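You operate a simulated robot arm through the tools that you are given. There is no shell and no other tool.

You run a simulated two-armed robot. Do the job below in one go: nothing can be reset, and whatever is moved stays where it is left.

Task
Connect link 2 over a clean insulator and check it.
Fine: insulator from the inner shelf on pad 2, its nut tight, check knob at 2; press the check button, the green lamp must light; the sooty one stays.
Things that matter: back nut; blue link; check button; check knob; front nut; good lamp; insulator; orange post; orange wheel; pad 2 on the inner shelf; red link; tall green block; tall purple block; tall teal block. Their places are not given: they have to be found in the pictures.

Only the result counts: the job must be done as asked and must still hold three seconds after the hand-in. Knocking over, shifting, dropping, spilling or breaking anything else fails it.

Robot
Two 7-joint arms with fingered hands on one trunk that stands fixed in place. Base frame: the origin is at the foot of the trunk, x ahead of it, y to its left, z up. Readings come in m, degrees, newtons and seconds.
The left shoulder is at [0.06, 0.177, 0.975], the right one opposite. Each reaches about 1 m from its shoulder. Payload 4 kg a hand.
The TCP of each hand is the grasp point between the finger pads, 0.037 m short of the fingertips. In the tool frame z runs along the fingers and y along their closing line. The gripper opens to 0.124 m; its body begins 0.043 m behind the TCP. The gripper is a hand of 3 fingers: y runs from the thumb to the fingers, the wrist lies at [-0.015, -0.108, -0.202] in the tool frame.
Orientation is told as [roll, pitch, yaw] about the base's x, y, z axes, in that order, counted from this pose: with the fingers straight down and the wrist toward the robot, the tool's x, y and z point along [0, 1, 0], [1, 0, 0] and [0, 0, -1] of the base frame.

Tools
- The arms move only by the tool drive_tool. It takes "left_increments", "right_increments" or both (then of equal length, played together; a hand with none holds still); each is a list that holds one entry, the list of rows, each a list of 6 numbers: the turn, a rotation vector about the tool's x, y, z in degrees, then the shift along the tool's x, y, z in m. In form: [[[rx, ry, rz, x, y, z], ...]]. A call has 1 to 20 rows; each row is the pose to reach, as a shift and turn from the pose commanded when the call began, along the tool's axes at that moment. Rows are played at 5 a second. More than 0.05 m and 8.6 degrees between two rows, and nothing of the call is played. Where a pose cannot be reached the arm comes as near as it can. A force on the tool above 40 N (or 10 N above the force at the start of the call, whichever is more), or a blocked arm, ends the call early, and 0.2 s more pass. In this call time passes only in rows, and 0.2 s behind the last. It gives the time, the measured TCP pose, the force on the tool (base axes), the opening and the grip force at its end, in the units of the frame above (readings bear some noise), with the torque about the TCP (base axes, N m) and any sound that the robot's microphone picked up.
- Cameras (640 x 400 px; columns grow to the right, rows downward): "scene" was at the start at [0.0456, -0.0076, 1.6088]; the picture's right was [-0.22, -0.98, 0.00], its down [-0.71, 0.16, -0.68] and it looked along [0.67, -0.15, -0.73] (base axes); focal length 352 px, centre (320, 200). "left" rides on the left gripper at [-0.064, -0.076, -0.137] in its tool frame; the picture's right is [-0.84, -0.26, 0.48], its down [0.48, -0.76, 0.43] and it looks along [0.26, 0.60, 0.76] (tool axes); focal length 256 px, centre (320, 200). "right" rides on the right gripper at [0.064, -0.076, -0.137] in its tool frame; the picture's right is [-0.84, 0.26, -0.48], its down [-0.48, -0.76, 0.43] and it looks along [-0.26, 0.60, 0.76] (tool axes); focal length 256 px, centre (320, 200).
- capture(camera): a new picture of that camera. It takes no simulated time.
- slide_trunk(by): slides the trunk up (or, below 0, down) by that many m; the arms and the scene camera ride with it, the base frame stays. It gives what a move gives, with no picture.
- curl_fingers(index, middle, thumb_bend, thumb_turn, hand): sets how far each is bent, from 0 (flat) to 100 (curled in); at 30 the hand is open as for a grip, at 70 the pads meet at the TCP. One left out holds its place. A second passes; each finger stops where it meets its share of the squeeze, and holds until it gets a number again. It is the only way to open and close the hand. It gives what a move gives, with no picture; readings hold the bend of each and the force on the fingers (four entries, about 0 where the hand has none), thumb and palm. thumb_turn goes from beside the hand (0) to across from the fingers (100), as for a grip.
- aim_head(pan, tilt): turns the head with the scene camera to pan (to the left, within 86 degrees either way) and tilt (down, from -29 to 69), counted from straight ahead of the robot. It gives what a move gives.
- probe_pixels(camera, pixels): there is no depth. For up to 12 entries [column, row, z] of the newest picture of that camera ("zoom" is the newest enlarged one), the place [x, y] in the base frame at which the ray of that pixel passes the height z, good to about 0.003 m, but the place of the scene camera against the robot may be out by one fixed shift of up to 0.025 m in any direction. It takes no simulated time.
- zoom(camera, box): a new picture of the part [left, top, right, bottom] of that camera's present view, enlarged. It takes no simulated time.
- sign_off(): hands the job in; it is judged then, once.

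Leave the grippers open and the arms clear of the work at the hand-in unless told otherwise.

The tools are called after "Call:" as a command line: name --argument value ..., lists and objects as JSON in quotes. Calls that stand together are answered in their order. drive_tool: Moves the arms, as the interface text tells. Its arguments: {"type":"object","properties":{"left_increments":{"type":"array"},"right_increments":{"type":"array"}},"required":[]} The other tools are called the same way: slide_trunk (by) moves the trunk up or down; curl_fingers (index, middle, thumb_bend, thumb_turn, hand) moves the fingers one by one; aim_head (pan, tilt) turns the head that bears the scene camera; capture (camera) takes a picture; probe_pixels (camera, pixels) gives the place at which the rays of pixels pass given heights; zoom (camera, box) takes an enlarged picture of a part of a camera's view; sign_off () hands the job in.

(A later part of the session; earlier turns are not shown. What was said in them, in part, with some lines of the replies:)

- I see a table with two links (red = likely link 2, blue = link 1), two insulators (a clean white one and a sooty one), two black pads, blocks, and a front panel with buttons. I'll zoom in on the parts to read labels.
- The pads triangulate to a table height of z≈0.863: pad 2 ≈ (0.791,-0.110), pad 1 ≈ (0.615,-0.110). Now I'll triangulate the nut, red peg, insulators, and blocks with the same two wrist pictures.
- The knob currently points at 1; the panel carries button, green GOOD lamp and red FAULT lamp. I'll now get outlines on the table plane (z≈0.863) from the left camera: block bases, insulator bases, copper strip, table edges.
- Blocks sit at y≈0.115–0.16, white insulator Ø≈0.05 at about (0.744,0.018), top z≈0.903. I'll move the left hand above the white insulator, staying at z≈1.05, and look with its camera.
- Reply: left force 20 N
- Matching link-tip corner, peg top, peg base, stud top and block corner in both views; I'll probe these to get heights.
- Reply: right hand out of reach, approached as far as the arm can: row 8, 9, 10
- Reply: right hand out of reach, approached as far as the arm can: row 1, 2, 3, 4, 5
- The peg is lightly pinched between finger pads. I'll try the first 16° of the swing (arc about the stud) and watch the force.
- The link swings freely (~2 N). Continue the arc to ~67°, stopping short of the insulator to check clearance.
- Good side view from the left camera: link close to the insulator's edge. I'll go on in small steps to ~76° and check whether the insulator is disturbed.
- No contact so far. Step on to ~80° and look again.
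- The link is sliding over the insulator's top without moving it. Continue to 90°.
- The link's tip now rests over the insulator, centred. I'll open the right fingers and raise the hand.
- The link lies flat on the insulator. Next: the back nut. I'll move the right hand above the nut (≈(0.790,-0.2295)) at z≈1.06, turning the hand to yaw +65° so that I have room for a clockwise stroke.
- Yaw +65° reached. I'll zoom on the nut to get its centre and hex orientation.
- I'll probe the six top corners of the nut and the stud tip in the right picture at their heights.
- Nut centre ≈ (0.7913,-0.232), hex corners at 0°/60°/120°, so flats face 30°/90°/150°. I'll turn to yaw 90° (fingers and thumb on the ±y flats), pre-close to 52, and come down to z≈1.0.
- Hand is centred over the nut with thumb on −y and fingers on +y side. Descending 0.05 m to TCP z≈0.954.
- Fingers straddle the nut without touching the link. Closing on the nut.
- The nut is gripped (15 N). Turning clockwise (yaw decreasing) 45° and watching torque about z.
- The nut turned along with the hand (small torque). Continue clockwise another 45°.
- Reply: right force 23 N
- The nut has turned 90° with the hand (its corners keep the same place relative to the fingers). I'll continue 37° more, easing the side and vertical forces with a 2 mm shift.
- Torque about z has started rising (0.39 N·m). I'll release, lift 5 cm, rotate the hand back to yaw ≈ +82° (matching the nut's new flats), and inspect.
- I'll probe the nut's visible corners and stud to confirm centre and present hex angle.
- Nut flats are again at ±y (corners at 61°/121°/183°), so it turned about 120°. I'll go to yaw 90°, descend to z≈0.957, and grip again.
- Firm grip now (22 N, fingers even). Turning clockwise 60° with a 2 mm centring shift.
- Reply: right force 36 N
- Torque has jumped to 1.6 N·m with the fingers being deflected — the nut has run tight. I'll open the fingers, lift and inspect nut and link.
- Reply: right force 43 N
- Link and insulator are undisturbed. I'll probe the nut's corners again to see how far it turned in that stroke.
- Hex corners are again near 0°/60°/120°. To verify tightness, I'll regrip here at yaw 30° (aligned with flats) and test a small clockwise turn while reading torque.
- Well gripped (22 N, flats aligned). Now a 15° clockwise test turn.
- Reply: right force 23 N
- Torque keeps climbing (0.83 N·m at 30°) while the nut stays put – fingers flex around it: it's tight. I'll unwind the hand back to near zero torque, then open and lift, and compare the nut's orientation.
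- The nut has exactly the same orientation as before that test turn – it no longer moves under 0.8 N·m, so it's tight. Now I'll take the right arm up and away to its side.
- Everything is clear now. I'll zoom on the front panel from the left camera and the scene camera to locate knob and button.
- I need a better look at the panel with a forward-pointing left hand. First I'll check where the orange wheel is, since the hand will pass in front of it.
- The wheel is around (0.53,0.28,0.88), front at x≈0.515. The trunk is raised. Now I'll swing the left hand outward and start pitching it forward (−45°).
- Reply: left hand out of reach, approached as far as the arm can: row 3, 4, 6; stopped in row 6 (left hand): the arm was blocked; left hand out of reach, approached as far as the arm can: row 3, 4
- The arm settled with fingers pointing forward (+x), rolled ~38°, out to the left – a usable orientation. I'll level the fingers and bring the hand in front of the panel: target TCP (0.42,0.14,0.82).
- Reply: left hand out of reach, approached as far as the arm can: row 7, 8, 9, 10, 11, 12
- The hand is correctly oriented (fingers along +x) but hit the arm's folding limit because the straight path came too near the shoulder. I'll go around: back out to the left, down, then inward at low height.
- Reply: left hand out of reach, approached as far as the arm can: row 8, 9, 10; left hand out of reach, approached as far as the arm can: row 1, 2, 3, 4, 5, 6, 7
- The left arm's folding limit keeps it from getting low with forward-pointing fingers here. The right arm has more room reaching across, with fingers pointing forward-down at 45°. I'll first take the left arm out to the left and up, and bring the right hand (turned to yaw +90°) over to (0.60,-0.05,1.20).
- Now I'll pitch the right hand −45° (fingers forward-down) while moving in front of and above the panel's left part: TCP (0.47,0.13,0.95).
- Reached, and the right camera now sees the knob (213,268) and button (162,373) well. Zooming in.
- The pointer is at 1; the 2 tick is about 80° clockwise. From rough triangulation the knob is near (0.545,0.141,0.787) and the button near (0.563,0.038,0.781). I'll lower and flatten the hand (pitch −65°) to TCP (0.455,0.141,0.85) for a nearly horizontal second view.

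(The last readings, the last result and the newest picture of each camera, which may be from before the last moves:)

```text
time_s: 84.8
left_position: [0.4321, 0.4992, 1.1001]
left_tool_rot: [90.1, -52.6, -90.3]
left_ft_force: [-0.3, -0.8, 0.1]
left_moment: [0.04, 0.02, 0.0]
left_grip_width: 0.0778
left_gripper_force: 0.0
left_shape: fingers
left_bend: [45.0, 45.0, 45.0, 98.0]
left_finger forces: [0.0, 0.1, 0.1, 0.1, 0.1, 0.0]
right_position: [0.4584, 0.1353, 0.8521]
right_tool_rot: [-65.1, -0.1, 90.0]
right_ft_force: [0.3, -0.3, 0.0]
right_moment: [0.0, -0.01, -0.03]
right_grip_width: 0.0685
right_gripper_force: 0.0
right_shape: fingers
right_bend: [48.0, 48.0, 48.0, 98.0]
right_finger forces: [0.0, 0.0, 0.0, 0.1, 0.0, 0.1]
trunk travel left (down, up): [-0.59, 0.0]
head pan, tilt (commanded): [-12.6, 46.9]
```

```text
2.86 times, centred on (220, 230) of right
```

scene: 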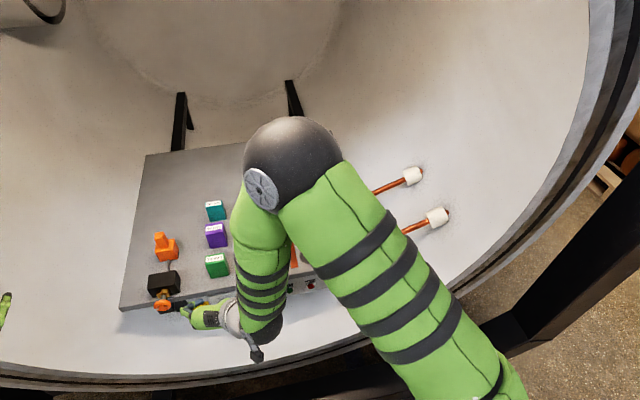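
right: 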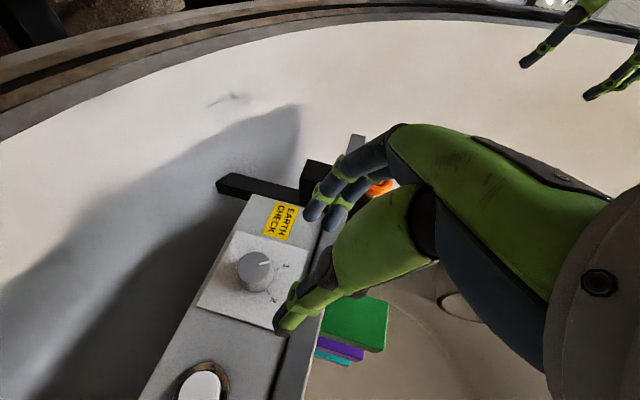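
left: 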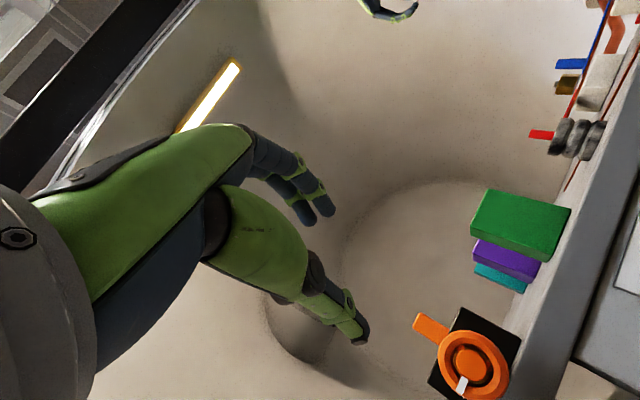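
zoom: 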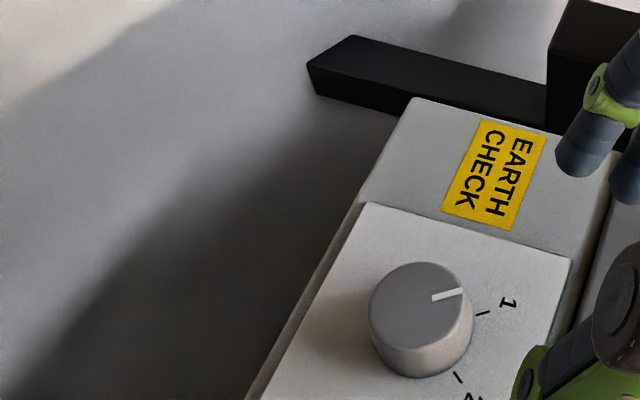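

Two views agree: knob face centre ≈ (0.545,0.141,0.786), knob Ø≈0.033, depth ≈0.025 to the plate at x≈0.57; button face ≈ (0.565,0.042,0.781). I'll flatten the hand further to pitch −80° at standoff TCP (0.47,0.141,0.797).

Call:
drive_tool --right_increments '[[[0, -5, 0, 0.0149, 0.0017, 0.0114], [0, -10, 0, 0.0298, 0.0033, 0.0228], [0, -15, 0, 0.0447, 0.005, 0.0342]]]'

Call:
capture --camera "right"

Call:
zoom --camera "right" --box '[200, 180, 360, 320]'

Call:
capture --camera "scene"

```text
time_s: 85.7
left_position: [0.4312, 0.4986, 1.1018]
left_tool_rot: [90.1, -52.6, -90.3]
left_ft_force: [-0.2, -0.3, -0.1]
left_moment: [0.02, 0.0, 0.01]
left_grip_width: 0.0781
left_gripper_force: 0.1
left_shape: fingers
left_bend: [45.0, 45.0, 45.0, 98.0]
left_finger forces: [0.0, 0.1, 0.1, 0.0, 0.0, 0.1]
right_position: [0.4713, 0.1403, 0.7962]
right_tool_rot: [-80.1, 0.0, 90.0]
right_ft_force: [-0.4, 0.0, 0.1]
right_moment: [-0.02, 0.01, -0.02]
right_grip_width: 0.0682
right_gripper_force: 0.1
right_shape: fingers
right_bend: [48.0, 48.0, 48.0, 98.0]
right_finger forces: [0.0, 0.0, 0.0, 0.0, 0.1, 0.0]
trunk travel left (down, up): [-0.59, 0.0]
head pan, tilt (commanded): [-12.6, 46.9]
```

```text
taken
```

right: 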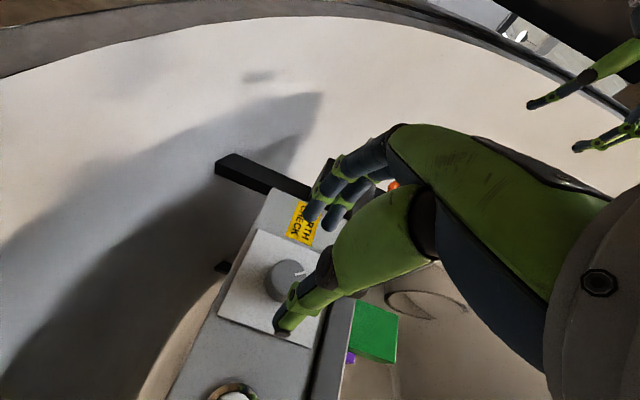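

```text
2.86 times, centred on (280, 250) of right
```

zoom: 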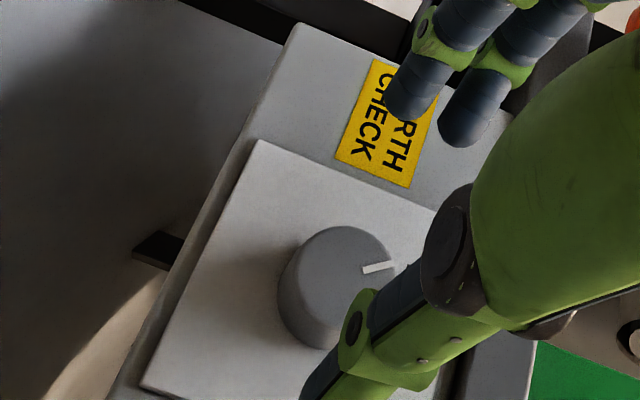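

```text
taken
```

scene: 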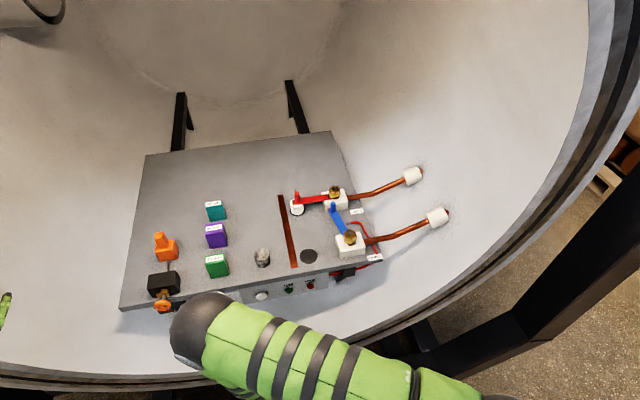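

Reached pitch −80° without trouble. I'll go to −90° (fingers straight at the panel) and centre on the knob axis (y 0.141, z 0.786), so the knob can be turned by a pure roll of the hand.

Call:
drive_tool --right_increments '[[[0, -5, 0, 0.005, 0.0005, 0.001], [0, -10, 0, 0.0099, 0.001, 0.0016]]]'

Call:
capture --camera "right"

Call:
zoom --camera "right" --box '[200, 180, 360, 320]'

```text
time_s: 86.2
left_position: [0.4314, 0.4978, 1.1013]
left_tool_rot: [90.1, -52.7, -90.3]
left_ft_force: [-0.1, 0.3, -0.1]
left_moment: [0.02, 0.01, 0.0]
left_grip_width: 0.0781
left_gripper_force: 0.1
left_shape: fingers
left_bend: [45.0, 45.0, 45.0, 98.0]
left_finger forces: [0.0, 0.1, 0.0, 0.0, 0.0, 0.1]
right_position: [0.4697, 0.1425, 0.7855]
right_tool_rot: [-90.0, 0.0, 90.0]
right_ft_force: [-0.3, 0.9, 0.9]
right_moment: [0.03, 0.02, 0.03]
right_grip_width: 0.0683
right_gripper_force: 0.0
right_shape: fingers
right_bend: [48.0, 48.0, 48.0, 98.0]
right_finger forces: [0.0, 0.0, 0.0, 0.1, 0.0, 0.0]
trunk travel left (down, up): [-0.59, 0.0]
head pan, tilt (commanded): [-12.6, 46.9]
```

```text
taken
```

right: 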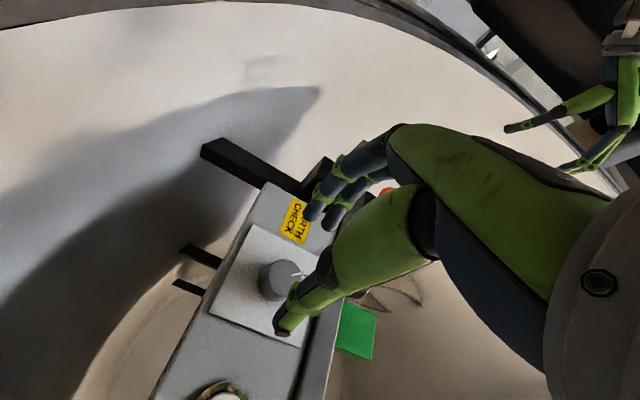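

```text
2.86 times, centred on (280, 250) of right
```

zoom: 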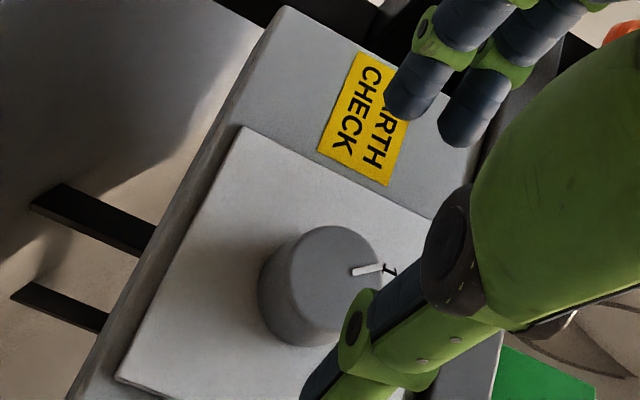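

The hand now points straight at the panel. I'll roll it to −40° (counter-clockwise) at this standoff, ready for an 80° clockwise turn.

Call:
drive_tool --right_increments '[[[0, 0, -8, 0, -0.0005, 0], [0, 0, -16, 0, -0.001, 0], [0, 0, -24, 0, -0.001, 0], [0, 0, -32, 0, -0.001, 0], [0, 0, -40, 0, -0.001, 0]]]'

Call:
capture --camera "right"

Call:
zoom --camera "right" --box '[200, 180, 360, 320]'

```text
time_s: 87.5
left_position: [0.43, 0.4993, 1.1009]
left_tool_rot: [90.0, -52.6, -90.4]
left_ft_force: [-1.1, 0.1, -0.6]
left_moment: [0.0, 0.02, 0.01]
left_grip_width: 0.0781
left_gripper_force: 0.1
left_shape: fingers
left_bend: [45.0, 45.0, 45.0, 98.0]
left_finger forces: [0.0, 0.0, 0.1, 0.1, 0.0, 0.1]
right_position: [0.4696, 0.1424, 0.7854]
right_tool_rot: [-90.0, 40.1, 89.9]
right_ft_force: [0.7, 0.0, -0.2]
right_moment: [0.01, 0.04, -0.02]
right_grip_width: 0.0683
right_gripper_force: 0.1
right_shape: fingers
right_bend: [48.0, 48.0, 48.0, 98.0]
right_finger forces: [0.1, 0.0, 0.0, 0.0, 0.1, 0.0]
trunk travel left (down, up): [-0.59, 0.0]
head pan, tilt (commanded): [-12.6, 46.9]
```

```text
taken
```

right: 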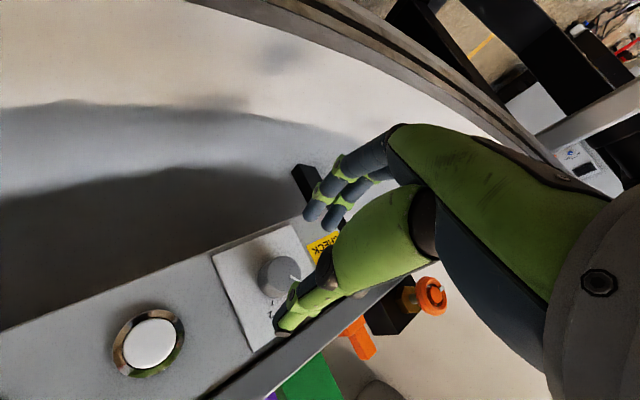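

```text
2.86 times, centred on (280, 250) of right
```

zoom: 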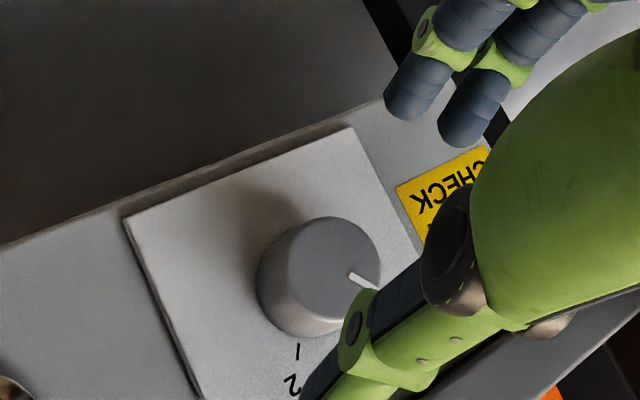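

Call:
probe_pixels --camera "zoom" --pixels '[[330, 265, 0.786], [330, 265, 0.79], [330, 265, 0.782], [333, 268, 0.786], [320, 275, 0.786]]'

Call:
zoom --camera "right" --box '[240, 230, 320, 310]'

```text
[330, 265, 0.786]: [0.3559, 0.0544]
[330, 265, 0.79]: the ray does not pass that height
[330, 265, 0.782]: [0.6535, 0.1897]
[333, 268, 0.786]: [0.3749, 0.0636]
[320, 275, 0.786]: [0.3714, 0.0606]
```

```text
5.00 times, centred on (280, 270) of right
```

zoom: 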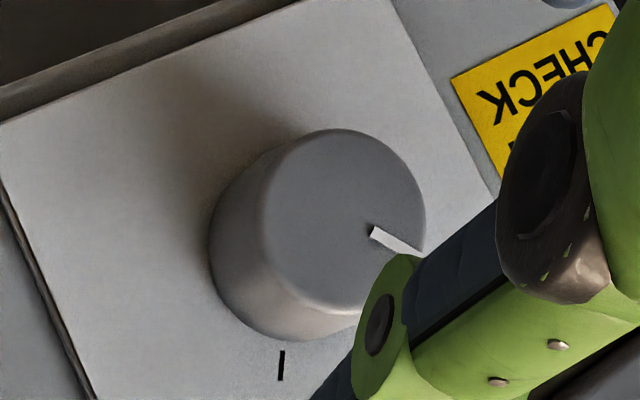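

The knob axis lies at about y=0.1405, z=0.785. I'll advance the open hand 0.048 m straight toward the panel so the pads surround the knob.

Call:
drive_tool --right_increments '[[[0, 0, 0, 0.001, -0.0011, 0.02], [0, 0, 0, 0.001, -0.0011, 0.036], [0, 0, 0, 0.001, -0.0011, 0.048]]]'

Call:
capture --camera "right"

Call:
zoom --camera "right" --box '[220, 180, 380, 320]'

```text
time_s: 88.2
left_position: [0.4309, 0.4984, 1.1003]
left_tool_rot: [90.1, -52.6, -90.3]
left_ft_force: [0.3, 0.4, 0.5]
left_moment: [0.04, 0.0, -0.03]
left_grip_width: 0.0778
left_gripper_force: 0.0
left_shape: fingers
left_bend: [45.0, 45.0, 45.0, 98.0]
left_finger forces: [0.0, 0.1, 0.0, 0.0, 0.0, 0.1]
right_position: [0.5158, 0.1397, 0.785]
right_tool_rot: [-89.9, 40.0, 89.9]
right_ft_force: [0.0, -0.7, -0.2]
right_moment: [-0.01, 0.0, 0.01]
right_grip_width: 0.0684
right_gripper_force: 0.1
right_shape: fingers
right_bend: [48.0, 48.0, 48.0, 98.0]
right_finger forces: [0.0, 0.0, 0.0, 0.0, 0.1, 0.0]
trunk travel left (down, up): [-0.59, 0.0]
head pan, tilt (commanded): [-12.6, 46.9]
```

```text
taken
```

right: 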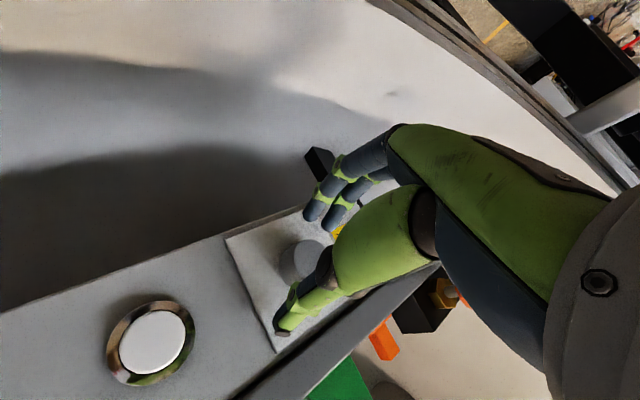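

```text
2.86 times, centred on (300, 250) of right
```

zoom: 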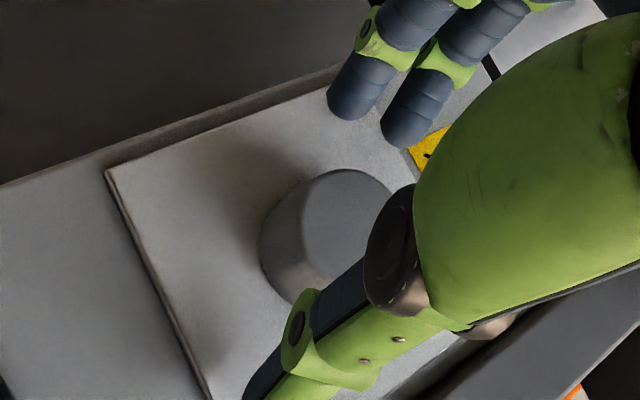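

The knob is between thumb and fingers. I'll go 4 mm further and close.

Call:
drive_tool --right_increments '[[[0, 0, 0, 0, 0, 0.004]]]'

Call:
curl_fingers --hand "right" --index 72 --middle 72 --thumb_bend 72

Call:
zoom --camera "right" --box '[220, 180, 380, 320]'

```text
time_s: 88.7
left_position: [0.43, 0.4981, 1.1017]
left_tool_rot: [90.2, -52.6, -90.3]
left_ft_force: [-0.1, 0.6, -0.4]
left_moment: [-0.03, 0.01, -0.02]
left_grip_width: 0.0781
left_gripper_force: 0.1
left_shape: fingers
left_bend: [45.0, 45.0, 45.0, 98.0]
left_finger forces: [0.0, 0.1, 0.0, 0.0, 0.0, 0.1]
right_position: [0.5218, 0.1404, 0.786]
right_tool_rot: [-89.9, 40.0, 89.9]
right_ft_force: [-0.1, 0.1, -0.6]
right_moment: [-0.02, 0.0, -0.01]
right_grip_width: 0.0683
right_gripper_force: 0.1
right_shape: fingers
right_bend: [48.0, 48.0, 48.0, 98.0]
right_finger forces: [0.1, 0.0, 0.0, 0.0, 0.0, 0.1]
trunk travel left (down, up): [-0.59, 0.0]
head pan, tilt (commanded): [-12.6, 46.9]
```

```text
time_s: 89.7
left_position: [0.4299, 0.4984, 1.1014]
left_tool_rot: [90.1, -52.6, -90.2]
left_ft_force: [0.2, -0.8, 0.6]
left_moment: [0.01, 0.01, 0.0]
left_grip_width: 0.078
left_gripper_force: 0.1
left_shape: fingers
left_bend: [45.0, 45.0, 45.0, 98.0]
left_finger forces: [0.1, 0.0, 0.1, 0.0, 0.1, 0.0]
right_position: [0.5201, 0.1411, 0.7843]
right_tool_rot: [-89.8, 40.0, 89.9]
right_ft_force: [-1.6, -1.5, 0.5]
right_moment: [-0.01, 0.11, 0.07]
right_grip_width: 0.0293
right_gripper_force: 22.3
right_shape: fingers
right_bend: [63.0, 63.0, 62.0, 99.0]
right_finger forces: [10.4, 11.8, 0.0, 0.0, 23.4, 0.0]
trunk travel left (down, up): [-0.59, 0.0]
head pan, tilt (commanded): [-12.6, 46.9]
```

```text
2.86 times, centred on (300, 250) of right
```

zoom: 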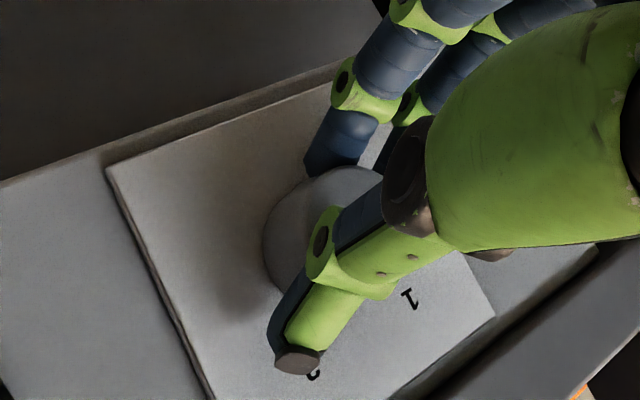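

Firm, symmetrical grip (22 N). Now turning clockwise (+tool z) by 40° first.

Call:
drive_tool --right_increments '[[[0, 0, 8, 0, 0, 0], [0, 0, 16, 0, 0, 0], [0, 0, 24, 0, 0, 0], [0, 0, 32, 0, 0, 0], [0, 0, 40, 0, 0, 0]]]'

Call:
zoom --camera "right" --box '[220, 180, 380, 320]'

```text
time_s: 90.8
left_position: [0.4311, 0.4976, 1.1012]
left_tool_rot: [90.1, -52.6, -90.3]
left_ft_force: [-0.2, 0.5, -0.5]
left_moment: [0.01, 0.02, -0.01]
left_grip_width: 0.0776
left_gripper_force: 0.2
left_shape: fingers
left_bend: [45.0, 45.0, 45.0, 98.0]
left_finger forces: [0.1, 0.0, 0.1, 0.1, 0.1, 0.0]
right_position: [0.5201, 0.1396, 0.7859]
right_tool_rot: [-90.0, -0.1, 89.8]
right_ft_force: [-1.8, 0.5, -1.5]
right_moment: [-0.02, 0.08, 0.17]
right_grip_width: 0.0296
right_gripper_force: 23.0
right_shape: fingers
right_bend: [63.0, 63.0, 62.0, 99.0]
right_finger forces: [11.2, 11.9, 0.0, 0.0, 22.7, 0.0]
trunk travel left (down, up): [-0.59, 0.0]
head pan, tilt (commanded): [-12.6, 46.9]
```

```text
2.86 times, centred on (300, 250) of right
```

zoom: 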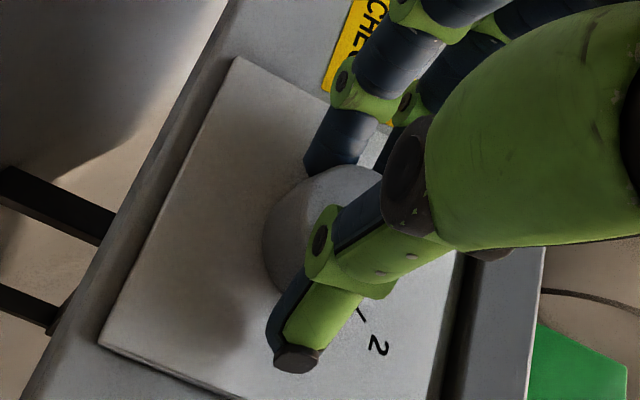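

Turns freely. Continue 40° more.

Call:
drive_tool --right_increments '[[[0, 0, 8, 0, 0, 0], [0, 0, 16, 0, 0, 0], [0, 0, 24, 0, 0, 0], [0, 0, 32, 0, 0, 0], [0, 0, 40, 0, 0, 0]]]'

Call:
zoom --camera "right" --box '[220, 180, 380, 320]'

```text
time_s: 92.0
left_position: [0.4306, 0.4987, 1.1006]
left_tool_rot: [90.1, -52.7, -90.3]
left_ft_force: [0.2, 0.5, 0.2]
left_moment: [0.02, -0.03, 0.03]
left_grip_width: 0.0779
left_gripper_force: 0.1
left_shape: fingers
left_bend: [45.0, 45.0, 45.0, 98.0]
left_finger forces: [0.0, 0.1, 0.0, 0.0, 0.0, 0.0]
right_position: [0.5213, 0.1395, 0.7856]
right_tool_rot: [-89.3, -39.8, 89.4]
right_ft_force: [-13.7, 1.2, -14.2]
right_moment: [-0.33, 0.38, 0.17]
right_grip_width: 0.0302
right_gripper_force: 26.5
right_shape: fingers
right_bend: [63.0, 63.0, 62.0, 100.0]
right_finger forces: [14.0, 10.1, 0.1, 0.0, 29.4, 0.0]
trunk travel left (down, up): [-0.59, 0.0]
head pan, tilt (commanded): [-12.6, 46.9]
```

```text
2.86 times, centred on (300, 250) of right
```

zoom: 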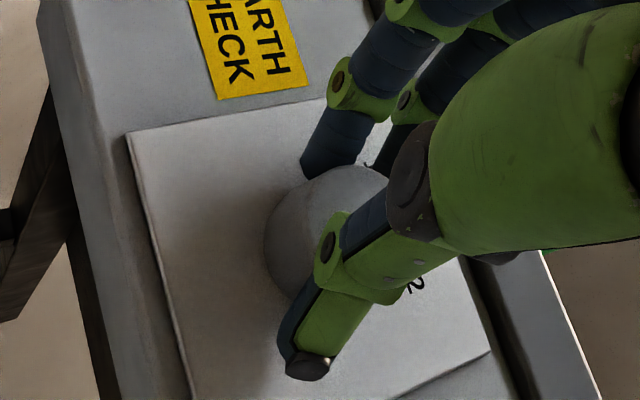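

Resistance rose (0.33 N·m, 14 N) – likely the knob's stop at 2. I'll open the fingers and back off to look at the pointer.

Call:
curl_fingers --hand "right" --index 48 --middle 48 --thumb_bend 48 --thumb_turn 98

Call:
drive_tool --right_increments '[[[0, 0, 0, 0, 0, -0.02], [0, 0, 0, 0, 0, -0.05], [0, 0, 0, 0, 0, -0.07]]]'

Call:
capture --camera "right"

Call:
zoom --camera "right" --box '[200, 180, 360, 320]'

Call:
capture --camera "scene"

```text
time_s: 93.0
left_position: [0.4312, 0.4983, 1.1006]
left_tool_rot: [90.2, -52.6, -90.3]
left_ft_force: [-0.1, -0.2, -0.5]
left_moment: [-0.04, 0.01, -0.03]
left_grip_width: 0.0776
left_gripper_force: 0.0
left_shape: fingers
left_bend: [45.0, 45.0, 45.0, 98.0]
left_finger forces: [0.0, 0.1, 0.0, 0.0, 0.0, 0.0]
right_position: [0.5227, 0.1399, 0.7877]
right_tool_rot: [-89.6, -39.8, 89.6]
right_ft_force: [-1.2, -0.2, 0.0]
right_moment: [-0.03, -0.06, 0.01]
right_grip_width: 0.0681
right_gripper_force: 0.5
right_shape: fingers
right_bend: [48.0, 48.0, 48.0, 98.0]
right_finger forces: [0.1, 0.9, 0.0, 0.1, 0.0, 0.1]
trunk travel left (down, up): [-0.59, 0.0]
head pan, tilt (commanded): [-12.6, 46.9]
```

```text
time_s: 93.8
left_position: [0.4318, 0.4973, 1.1004]
left_tool_rot: [90.1, -52.6, -90.3]
left_ft_force: [0.1, 0.2, -0.4]
left_moment: [0.02, 0.03, 0.02]
left_grip_width: 0.0776
left_gripper_force: 0.0
left_shape: fingers
left_bend: [45.0, 45.0, 45.0, 98.0]
left_finger forces: [0.0, 0.0, 0.0, 0.0, 0.0, 0.1]
right_position: [0.4611, 0.1476, 0.812]
right_tool_rot: [-89.6, -40.0, 89.5]
right_ft_force: [0.0, -0.1, 0.0]
right_moment: [0.0, -0.03, -0.01]
right_grip_width: 0.0681
right_gripper_force: 0.0
right_shape: fingers
right_bend: [48.0, 48.0, 48.0, 98.0]
right_finger forces: [0.0, 0.0, 0.0, 0.1, 0.0, 0.0]
right hand out of reach, approached as far as the arm can: row 1, 2, 3
trunk travel left (down, up): [-0.59, 0.0]
head pan, tilt (commanded): [-12.6, 46.9]
```

```text
taken
```

right: 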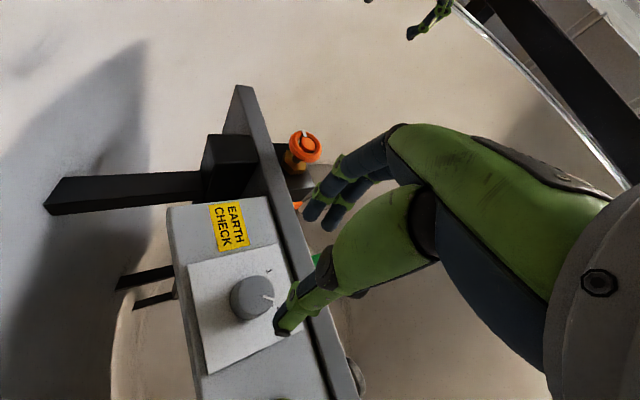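

```text
2.86 times, centred on (280, 250) of right
```

zoom: 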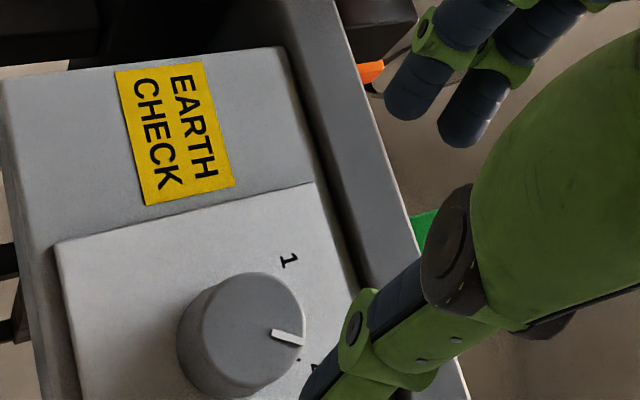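

```text
taken
```

scene: 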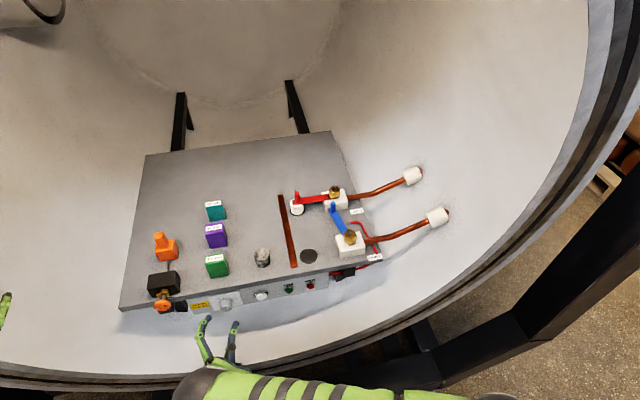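

I'll check the pointer from the scene camera and a tighter zoom from the right camera.

Call:
zoom --camera "scene" --box '[190, 280, 260, 325]'

Call:
zoom --camera "right" --box '[220, 260, 310, 330]'

```text
8.89 times, centred on (225, 302) of scene
```

zoom: 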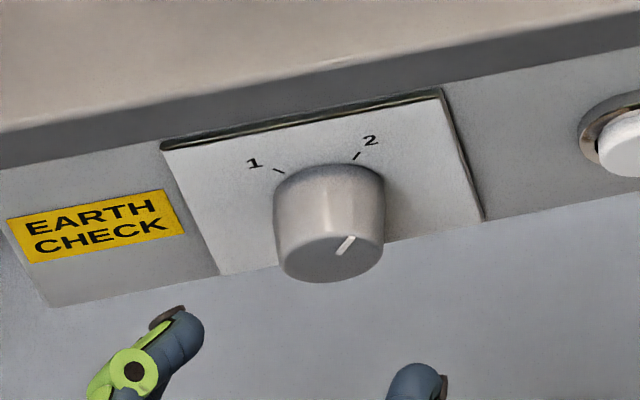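

```text
5.71 times, centred on (265, 295) of right
```

zoom: 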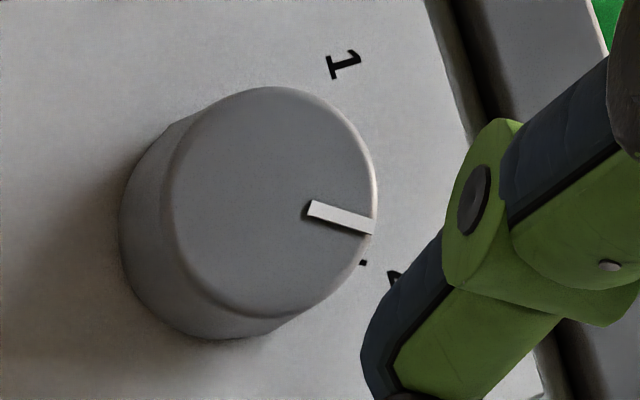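

The pointer lies on the "2" tick. Now the button: I'll roll the hand back to 0° and move it in front of the button (y≈0.0415, z≈0.781) at x≈0.47, then close the fingers into a compact tip.

Call:
drive_tool --right_increments '[[[0, 0, -8, -0.0089, -0.0202, 0.0018], [0, 0, -16, -0.0178, -0.0404, 0.0036], [0, 0, -24, -0.0267, -0.0607, 0.0054], [0, 0, -32, -0.0356, -0.0809, 0.0072], [0, 0, -40, -0.0445, -0.1011, 0.009]]]'

Call:
curl_fingers --hand "right" --index 70 --middle 70 --thumb_bend 70

Call:
capture --camera "right"

Call:
capture --camera "scene"

Call:
zoom --camera "scene" --box '[200, 270, 340, 350]'

```text
time_s: 95.0
left_position: [0.4319, 0.4981, 1.1004]
left_tool_rot: [90.1, -52.6, -90.2]
left_ft_force: [-0.5, -0.4, 0.5]
left_moment: [-0.02, -0.01, -0.03]
left_grip_width: 0.0779
left_gripper_force: 0.0
left_shape: fingers
left_bend: [45.0, 45.0, 45.0, 98.0]
left_finger forces: [0.0, 0.0, 0.1, 0.0, 0.0, 0.0]
right_position: [0.4709, 0.045, 0.7822]
right_tool_rot: [-89.9, 0.1, 89.9]
right_ft_force: [0.1, -1.0, -0.3]
right_moment: [0.0, -0.03, 0.03]
right_grip_width: 0.0682
right_gripper_force: 0.0
right_shape: fingers
right_bend: [48.0, 48.0, 48.0, 98.0]
right_finger forces: [0.0, 0.0, 0.0, 0.0, 0.0, 0.1]
trunk travel left (down, up): [-0.59, 0.0]
head pan, tilt (commanded): [-12.6, 46.9]
```

```text
time_s: 96.0
left_position: [0.4322, 0.4981, 1.1008]
left_tool_rot: [90.1, -52.6, -90.3]
left_ft_force: [0.3, 0.1, 1.3]
left_moment: [0.01, 0.01, -0.04]
left_grip_width: 0.078
left_gripper_force: 0.0
left_shape: fingers
left_bend: [45.0, 45.0, 45.0, 98.0]
left_finger forces: [0.0, 0.1, 0.0, 0.0, 0.1, 0.0]
right_position: [0.47, 0.0454, 0.7829]
right_tool_rot: [-90.0, 0.1, 89.9]
right_ft_force: [-0.6, -0.1, -0.3]
right_moment: [-0.01, 0.0, 0.01]
right_grip_width: 0.0012
right_gripper_force: 0.2
right_shape: fingers
right_bend: [70.0, 70.0, 70.0, 100.0]
right_finger forces: [0.0, 0.1, 0.0, 0.1, 0.0, 0.1]
trunk travel left (down, up): [-0.59, 0.0]
head pan, tilt (commanded): [-12.6, 46.9]
```

```text
taken
```

right: 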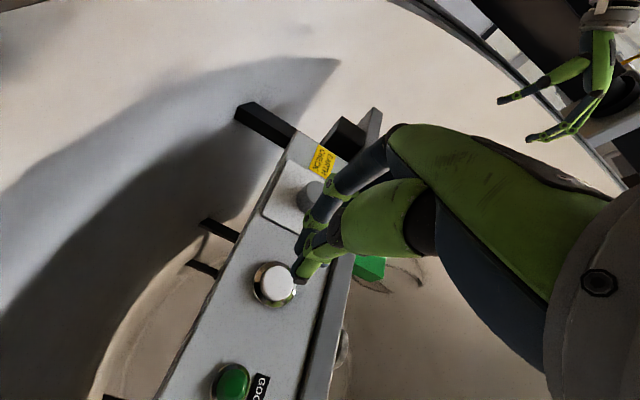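

```text
taken
```

scene: 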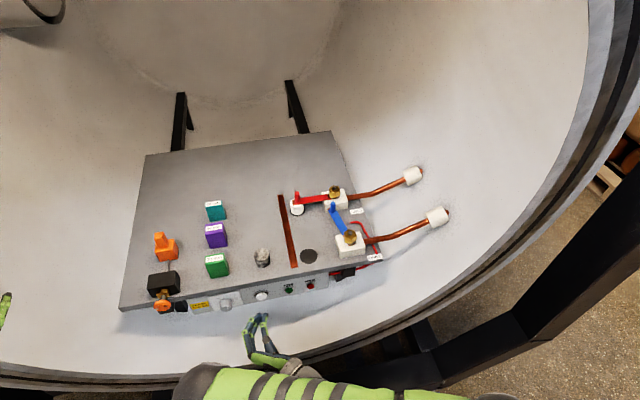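

```text
4.57 times, centred on (270, 310) of scene
```

zoom: 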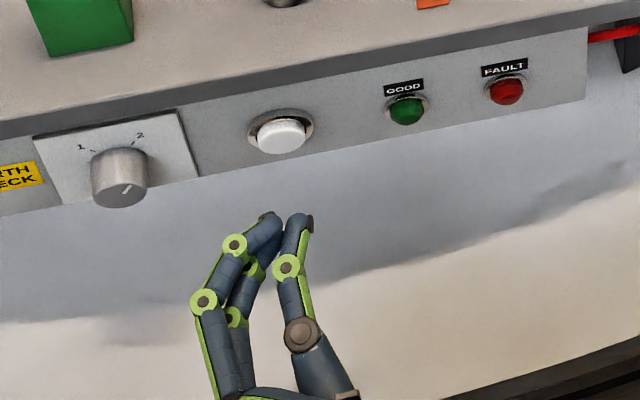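

The tip cluster is in front of the button; the button's centre computes to y≈0.0416, z≈0.781. I'll correct by −3 mm in y and advance 4 cm, then approach in small steps.

Call:
drive_tool --right_increments '[[[0, 0, 0, 0.001, -0.003, 0.02], [0, 0, 0, 0.001, -0.003, 0.04]]]'

Call:
capture --camera "right"

Call:
zoom --camera "scene" --box '[200, 270, 340, 350]'

```text
time_s: 96.7
left_position: [0.432, 0.4984, 1.0998]
left_tool_rot: [90.1, -52.6, -90.3]
left_ft_force: [-0.5, 0.3, -0.6]
left_moment: [-0.01, 0.0, -0.01]
left_grip_width: 0.0777
left_gripper_force: 0.2
left_shape: fingers
left_bend: [45.0, 45.0, 45.0, 98.0]
left_finger forces: [0.0, 0.1, 0.1, 0.0, 0.1, 0.0]
right_position: [0.5097, 0.0429, 0.7798]
right_tool_rot: [-90.0, 0.1, 89.9]
right_ft_force: [-0.3, 0.2, 0.3]
right_moment: [0.01, 0.01, 0.02]
right_grip_width: 0.0015
right_gripper_force: 0.2
right_shape: fingers
right_bend: [70.0, 70.0, 70.0, 100.0]
right_finger forces: [0.0, 0.0, 0.0, 0.0, 0.0, 0.0]
trunk travel left (down, up): [-0.59, 0.0]
head pan, tilt (commanded): [-12.6, 46.9]
```

```text
taken
```

right: 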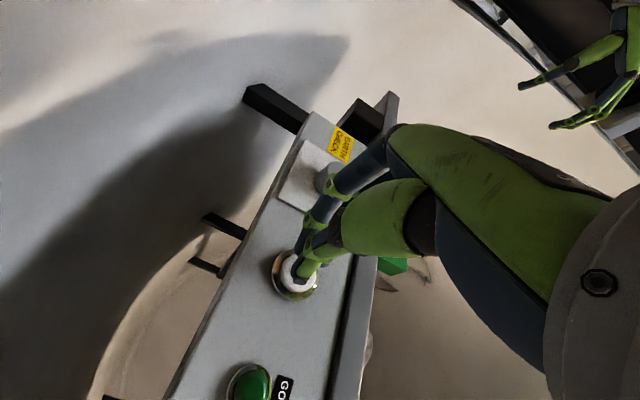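

```text
4.57 times, centred on (270, 310) of scene
```

zoom: 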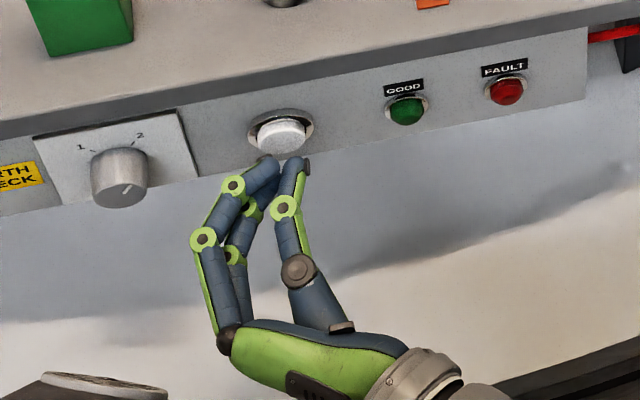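

Nearly touching. Now pressing slowly in 2–3 mm steps.

Call:
drive_tool --right_increments '[[[0, 0, 0, 0, 0, 0.003], [0, 0, 0, 0, 0, 0.006], [0, 0, 0, 0, 0, 0.009], [0, 0, 0, 0, 0, 0.012]]]'

Call:
zoom --camera "scene" --box '[200, 270, 340, 350]'

```text
time_s: 97.7
left_position: [0.431, 0.4985, 1.101]
left_tool_rot: [90.1, -52.6, -90.3]
left_ft_force: [-1.3, -0.1, 0.3]
left_moment: [0.01, -0.01, -0.03]
left_grip_width: 0.0778
left_gripper_force: 0.1
left_shape: fingers
left_bend: [45.0, 45.0, 45.0, 98.0]
left_finger forces: [0.1, 0.0, 0.0, 0.0, 0.0, 0.0]
right_position: [0.5208, 0.0407, 0.7814]
right_tool_rot: [-89.9, 0.0, 89.9]
right_ft_force: [-0.7, 0.2, 0.2]
right_moment: [0.0, 0.0, -0.02]
right_grip_width: 0.0009
right_gripper_force: 1.3
right_shape: fingers
right_bend: [70.0, 70.0, 70.0, 100.0]
right_finger forces: [0.0, 0.0, 0.0, 0.1, 1.9, 0.0]
trunk travel left (down, up): [-0.59, 0.0]
head pan, tilt (commanded): [-12.6, 46.9]
heard: click
```

```text
4.57 times, centred on (270, 310) of scene
```

zoom: 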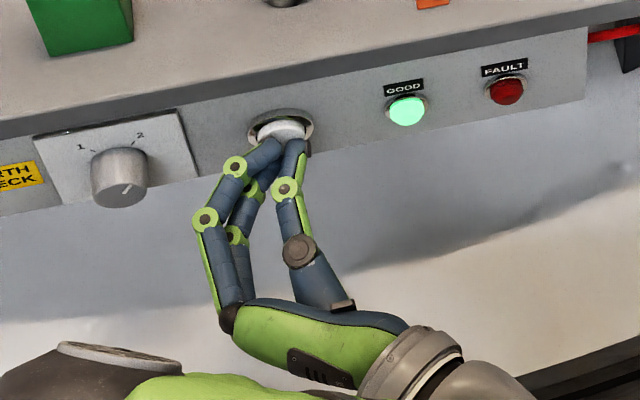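

A click was heard and the green GOOD lamp is lit. I'll back off straight and see whether it stays lit.

Call:
drive_tool --right_increments '[[[0, 0, 0, 0, 0, -0.015], [0, 0, 0, 0, 0, -0.035], [0, 0, 0, 0, 0, -0.055]]]'

Call:
zoom --camera "scene" --box '[200, 270, 340, 350]'

Call:
capture --camera "scene"

```text
time_s: 98.5
left_position: [0.43, 0.4989, 1.1008]
left_tool_rot: [90.1, -52.6, -90.4]
left_ft_force: [0.0, 0.3, 0.2]
left_moment: [0.01, 0.01, -0.02]
left_grip_width: 0.078
left_gripper_force: 0.0
left_shape: fingers
left_bend: [45.0, 45.0, 45.0, 98.0]
left_finger forces: [0.0, 0.1, 0.0, 0.0, 0.0, 0.0]
right_position: [0.4654, 0.0419, 0.7805]
right_tool_rot: [-90.0, 0.0, 89.9]
right_ft_force: [-0.3, 0.7, 0.7]
right_moment: [0.04, 0.0, -0.01]
right_grip_width: 0.0011
right_gripper_force: 0.0
right_shape: fingers
right_bend: [70.0, 70.0, 70.0, 100.0]
right_finger forces: [0.1, 0.0, 0.0, 0.0, 0.1, 0.1]
trunk travel left (down, up): [-0.59, 0.0]
head pan, tilt (commanded): [-12.6, 46.9]
```

```text
4.57 times, centred on (270, 310) of scene
```

zoom: 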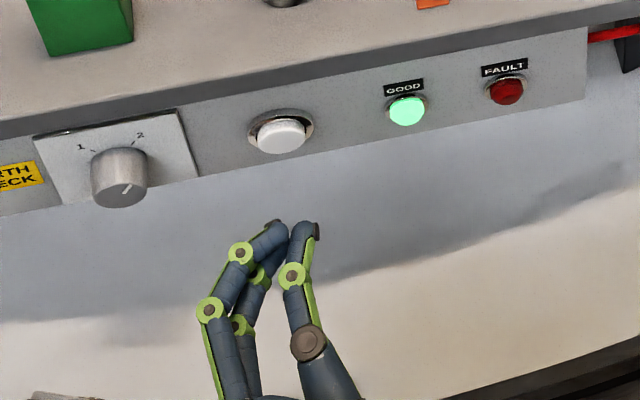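

```text
taken
```

scene: 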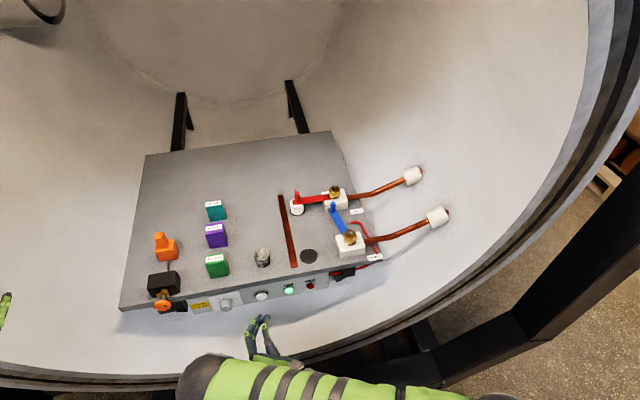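

The green lamp stays lit. Now I'll open the right hand and retreat it along the reverse path (up and away from the panel).

Call:
curl_fingers --hand "right" --index 45 --middle 45 --thumb_bend 45 --thumb_turn 98

Call:
drive_tool --right_increments '[[[0, 8, 0, -0.024, 0.003, -0.004], [0, 16, 0, -0.048, 0.005, -0.007], [0, 24, 0, -0.0715, 0.008, -0.01], [0, 31, 0, -0.104, 0.008, -0.007], [0, 38, 0, -0.137, 0.008, -0.004], [0, 45, 0, -0.17, 0.008, 0]]]'

Call:
capture --camera "scene"

```text
time_s: 99.5
left_position: [0.4323, 0.4984, 1.1011]
left_tool_rot: [90.2, -52.6, -90.3]
left_ft_force: [0.6, -0.1, 0.0]
left_moment: [0.02, 0.01, -0.01]
left_grip_width: 0.0777
left_gripper_force: 0.0
left_shape: fingers
left_bend: [45.0, 45.0, 45.0, 98.0]
left_finger forces: [0.0, 0.0, 0.0, 0.0, 0.0, 0.0]
right_position: [0.4656, 0.0407, 0.78]
right_tool_rot: [-90.0, -0.1, 89.8]
right_ft_force: [-0.5, 0.3, 0.3]
right_moment: [0.04, 0.04, -0.03]
right_grip_width: 0.0776
right_gripper_force: 0.2
right_shape: fingers
right_bend: [45.0, 45.0, 45.0, 97.0]
right_finger forces: [0.0, 0.1, 0.0, 0.0, 0.0, 0.0]
trunk travel left (down, up): [-0.59, 0.0]
head pan, tilt (commanded): [-12.6, 46.9]
```

```text
time_s: 100.8
left_position: [0.4318, 0.497, 1.1007]
left_tool_rot: [90.1, -52.5, -90.2]
left_ft_force: [-0.5, -1.1, -0.4]
left_moment: [-0.04, -0.01, -0.02]
left_grip_width: 0.0777
left_gripper_force: 0.0
left_shape: fingers
left_bend: [45.0, 45.0, 45.0, 98.0]
left_finger forces: [0.1, 0.0, 0.1, 0.0, 0.0, 0.0]
right_position: [0.465, 0.0465, 0.9522]
right_tool_rot: [-44.8, 0.1, 89.9]
right_ft_force: [0.4, -0.5, -1.2]
right_moment: [0.01, 0.0, 0.03]
right_grip_width: 0.0774
right_gripper_force: 0.1
right_shape: fingers
right_bend: [45.0, 45.0, 45.0, 97.0]
right_finger forces: [0.0, 0.0, 0.0, 0.0, 0.1, 0.0]
trunk travel left (down, up): [-0.59, 0.0]
head pan, tilt (commanded): [-12.6, 46.9]
```

```text
taken
```

scene: 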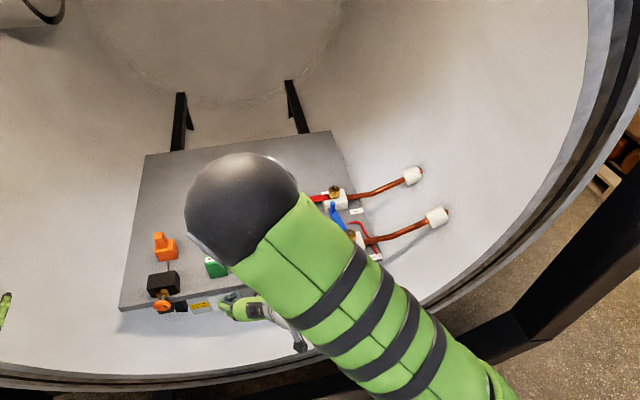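

Now raise the right hand and return it to the downward pose at about (0.60,-0.05,1.20).

Call:
drive_tool --right_increments '[[[0, 5, 0, -0.0302, -0.011, -0.009], [0, 10, 0, -0.0604, -0.022, -0.018], [0, 15, 0, -0.0907, -0.033, -0.0271], [0, 20, 0, -0.1209, -0.044, -0.0361], [0, 25, 0, -0.1511, -0.056, -0.0452], [0, 30, 0, -0.1813, -0.067, -0.0542], [0, 35, 0, -0.2116, -0.078, -0.0632], [0, 40, 0, -0.2418, -0.089, -0.0723], [0, 45, 0, -0.272, -0.1, -0.0813]]]'

Call:
drive_tool --right_increments '[[[0, 0, 7.5, 0.004, -0.026, -0.008], [0, 0, 15, 0.008, -0.052, -0.016], [0, 0, 22.5, 0.012, -0.078, -0.024], [0, 0, 30, 0.017, -0.104, -0.032], [0, 0, 37.5, 0.021, -0.13, -0.04], [0, 0, 45, 0.025, -0.156, -0.048], [0, 0, 52.5, 0.03, -0.182, -0.056], [0, 0, 60, 0.034, -0.208, -0.064], [0, 0, 67.5, 0.038, -0.234, -0.072], [0, 0, 75, 0.042, -0.26, -0.08], [0, 0, 82.5, 0.046, -0.286, -0.09], [0, 0, 90, 0.05, -0.312, -0.098]]]'

Call:
capture --camera "scene"

Call:
zoom --camera "scene" --box '[180, 240, 380, 330]'

Call:
zoom --camera "scene" --box '[270, 170, 390, 270]'

```text
time_s: 102.8
left_position: [0.4333, 0.4983, 1.1009]
left_tool_rot: [90.0, -52.6, -90.3]
left_ft_force: [-0.3, 0.0, -0.4]
left_moment: [-0.04, -0.01, -0.01]
left_grip_width: 0.078
left_gripper_force: 0.0
left_shape: fingers
left_bend: [45.0, 45.0, 45.0, 98.0]
left_finger forces: [0.1, 0.1, 0.0, 0.0, 0.0, 0.0]
right_position: [0.6019, -0.0509, 1.2014]
right_tool_rot: [0.1, 0.3, 89.9]
right_ft_force: [0.8, -0.5, -0.5]
right_moment: [-0.01, 0.02, -0.01]
right_grip_width: 0.0779
right_gripper_force: 0.1
right_shape: fingers
right_bend: [45.0, 45.0, 45.0, 97.0]
right_finger forces: [0.1, 0.0, 0.0, 0.0, 0.1, 0.1]
trunk travel left (down, up): [-0.59, 0.0]
head pan, tilt (commanded): [-12.6, 46.9]
```

```text
time_s: 105.5
left_position: [0.4311, 0.4983, 1.1007]
left_tool_rot: [90.1, -52.6, -90.3]
left_ft_force: [0.2, 0.3, 1.1]
left_moment: [-0.02, -0.01, 0.0]
left_grip_width: 0.0778
left_gripper_force: 0.1
left_shape: fingers
left_bend: [45.0, 45.0, 45.0, 98.0]
left_finger forces: [0.0, 0.1, 0.0, 0.0, 0.1, 0.0]
right_position: [0.552, -0.3666, 1.2972]
right_tool_rot: [0.0, -0.1, -0.2]
right_ft_force: [0.2, -0.2, 0.2]
right_moment: [-0.01, -0.01, 0.0]
right_grip_width: 0.0778
right_gripper_force: 0.1
right_shape: fingers
right_bend: [45.0, 45.0, 45.0, 97.0]
right_finger forces: [0.1, 0.1, 0.1, 0.0, 0.0, 0.1]
trunk travel left (down, up): [-0.59, 0.0]
head pan, tilt (commanded): [-12.6, 46.9]
```

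```text
taken
```

scene: 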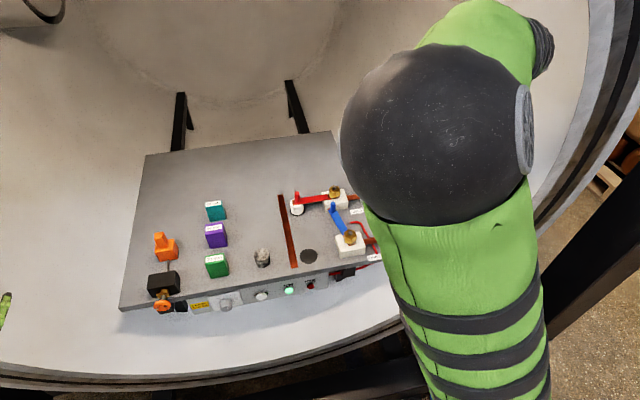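

```text
3.20 times, centred on (280, 285) of scene
```

zoom: 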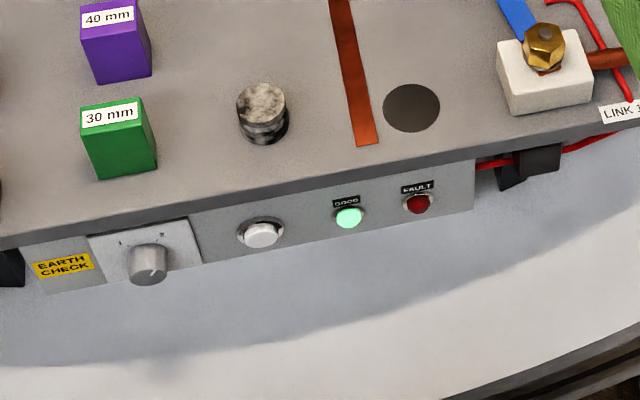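

```text
4.00 times, centred on (330, 220) of scene
```

zoom: 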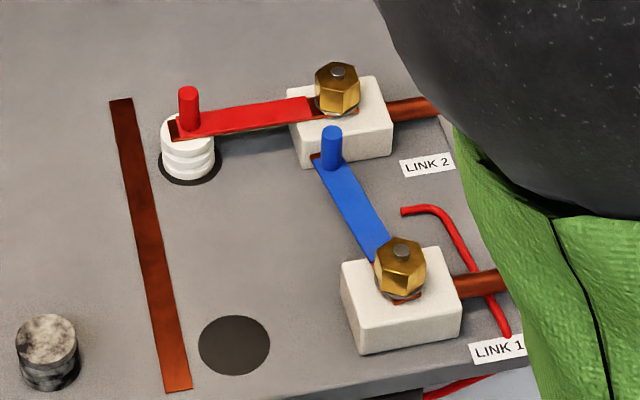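

Everything holds: GOOD lamp still green seconds later, link on the clean insulator, sooty insulator and the rest untouched. I'll open both hands fully before hand-in.

Call:
curl_fingers --hand "right" --index 30 --middle 30 --thumb_bend 30

Call:
curl_fingers --hand "left" --index 30 --middle 30 --thumb_bend 30

Call:
zoom --camera "scene" --box '[110, 130, 390, 330]'

Call:
zoom --camera "scene" --box '[190, 270, 330, 325]'

```text
time_s: 106.5
left_position: [0.4315, 0.4987, 1.102]
left_tool_rot: [90.0, -52.6, -90.3]
left_ft_force: [-0.2, -0.6, 0.2]
left_moment: [-0.01, 0.01, 0.03]
left_grip_width: 0.0781
left_gripper_force: 0.0
left_shape: fingers
left_bend: [45.0, 45.0, 45.0, 98.0]
left_finger forces: [0.1, 0.0, 0.0, 0.1, 0.0, 0.0]
right_position: [0.5518, -0.3656, 1.2979]
right_tool_rot: [0.0, 0.0, -0.1]
right_ft_force: [-0.1, -0.4, 0.6]
right_moment: [-0.02, 0.01, 0.01]
right_grip_width: 0.1237
right_gripper_force: 0.0
right_shape: fingers
right_bend: [30.0, 30.0, 30.0, 96.0]
right_finger forces: [0.0, 0.0, 0.0, 0.1, 0.0, 0.0]
trunk travel left (down, up): [-0.59, 0.0]
head pan, tilt (commanded): [-12.6, 46.9]
```

```text
time_s: 107.5
left_position: [0.4324, 0.4991, 1.1011]
left_tool_rot: [90.0, -52.6, -90.2]
left_ft_force: [0.4, 0.6, -0.9]
left_moment: [-0.01, -0.01, 0.01]
left_grip_width: 0.1232
left_gripper_force: 0.1
left_shape: fingers
left_bend: [30.0, 30.0, 30.0, 98.0]
left_finger forces: [0.0, 0.1, 0.0, 0.0, 0.1, 0.1]
right_position: [0.5507, -0.365, 1.298]
right_tool_rot: [0.0, 0.0, -0.1]
right_ft_force: [-0.3, -0.8, -0.3]
right_moment: [0.01, 0.01, 0.01]
right_grip_width: 0.1234
right_gripper_force: 0.0
right_shape: fingers
right_bend: [30.0, 30.0, 30.0, 96.0]
right_finger forces: [0.1, 0.0, 0.0, 0.0, 0.0, 0.1]
trunk travel left (down, up): [-0.59, 0.0]
head pan, tilt (commanded): [-12.6, 46.9]
```

```text
2.00 times, centred on (250, 230) of scene
```

zoom: 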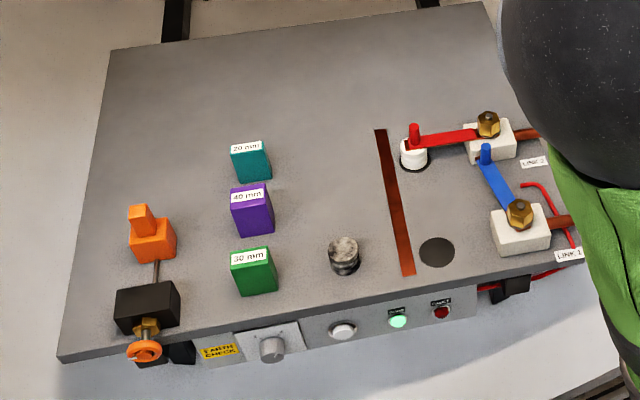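

```text
4.57 times, centred on (260, 298) of scene
```

zoom: 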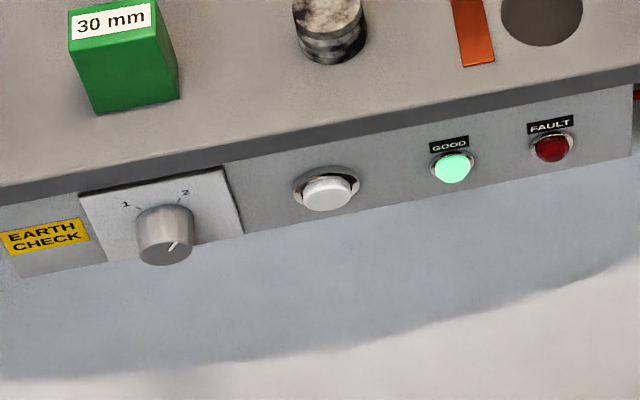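

The clean insulator is on pad 2 under the red link, its nut is tight, and the knob is at 2. The GOOD lamp is green, the sooty insulator hasn't moved, both hands are open, and both arms are clear. Handing in.

Call:
sign_off

```text
The job is handed in.
```

Link 2 is connected over the clean insulator and the check passed. When I pressed the button there was a click and the green GOOD lamp came on. It was still lit about 10 seconds later, at hand-in.

- **Insulator:** the clean white one stands on pad 2, within about 2–3 mm of its centre. The first placement was off, so I regripped it and slid it into place.
- **Link:** the red link (link 2) was swung onto the insulator, with its tip resting over the middle of it.
- **Nut:** the back nut turned about 120° clockwise and then stopped. It stayed put when I tried to turn it further at about 0.8 N·m.
- **Check knob:** the pointer is on 2.
- **Everything else:** the sooty insulator, blocks, orange post and wheel, and blue link look unmoved in the last pictures.

Both hands are open and the arms are clear of the work. The trunk is still raised by 0.09 m.
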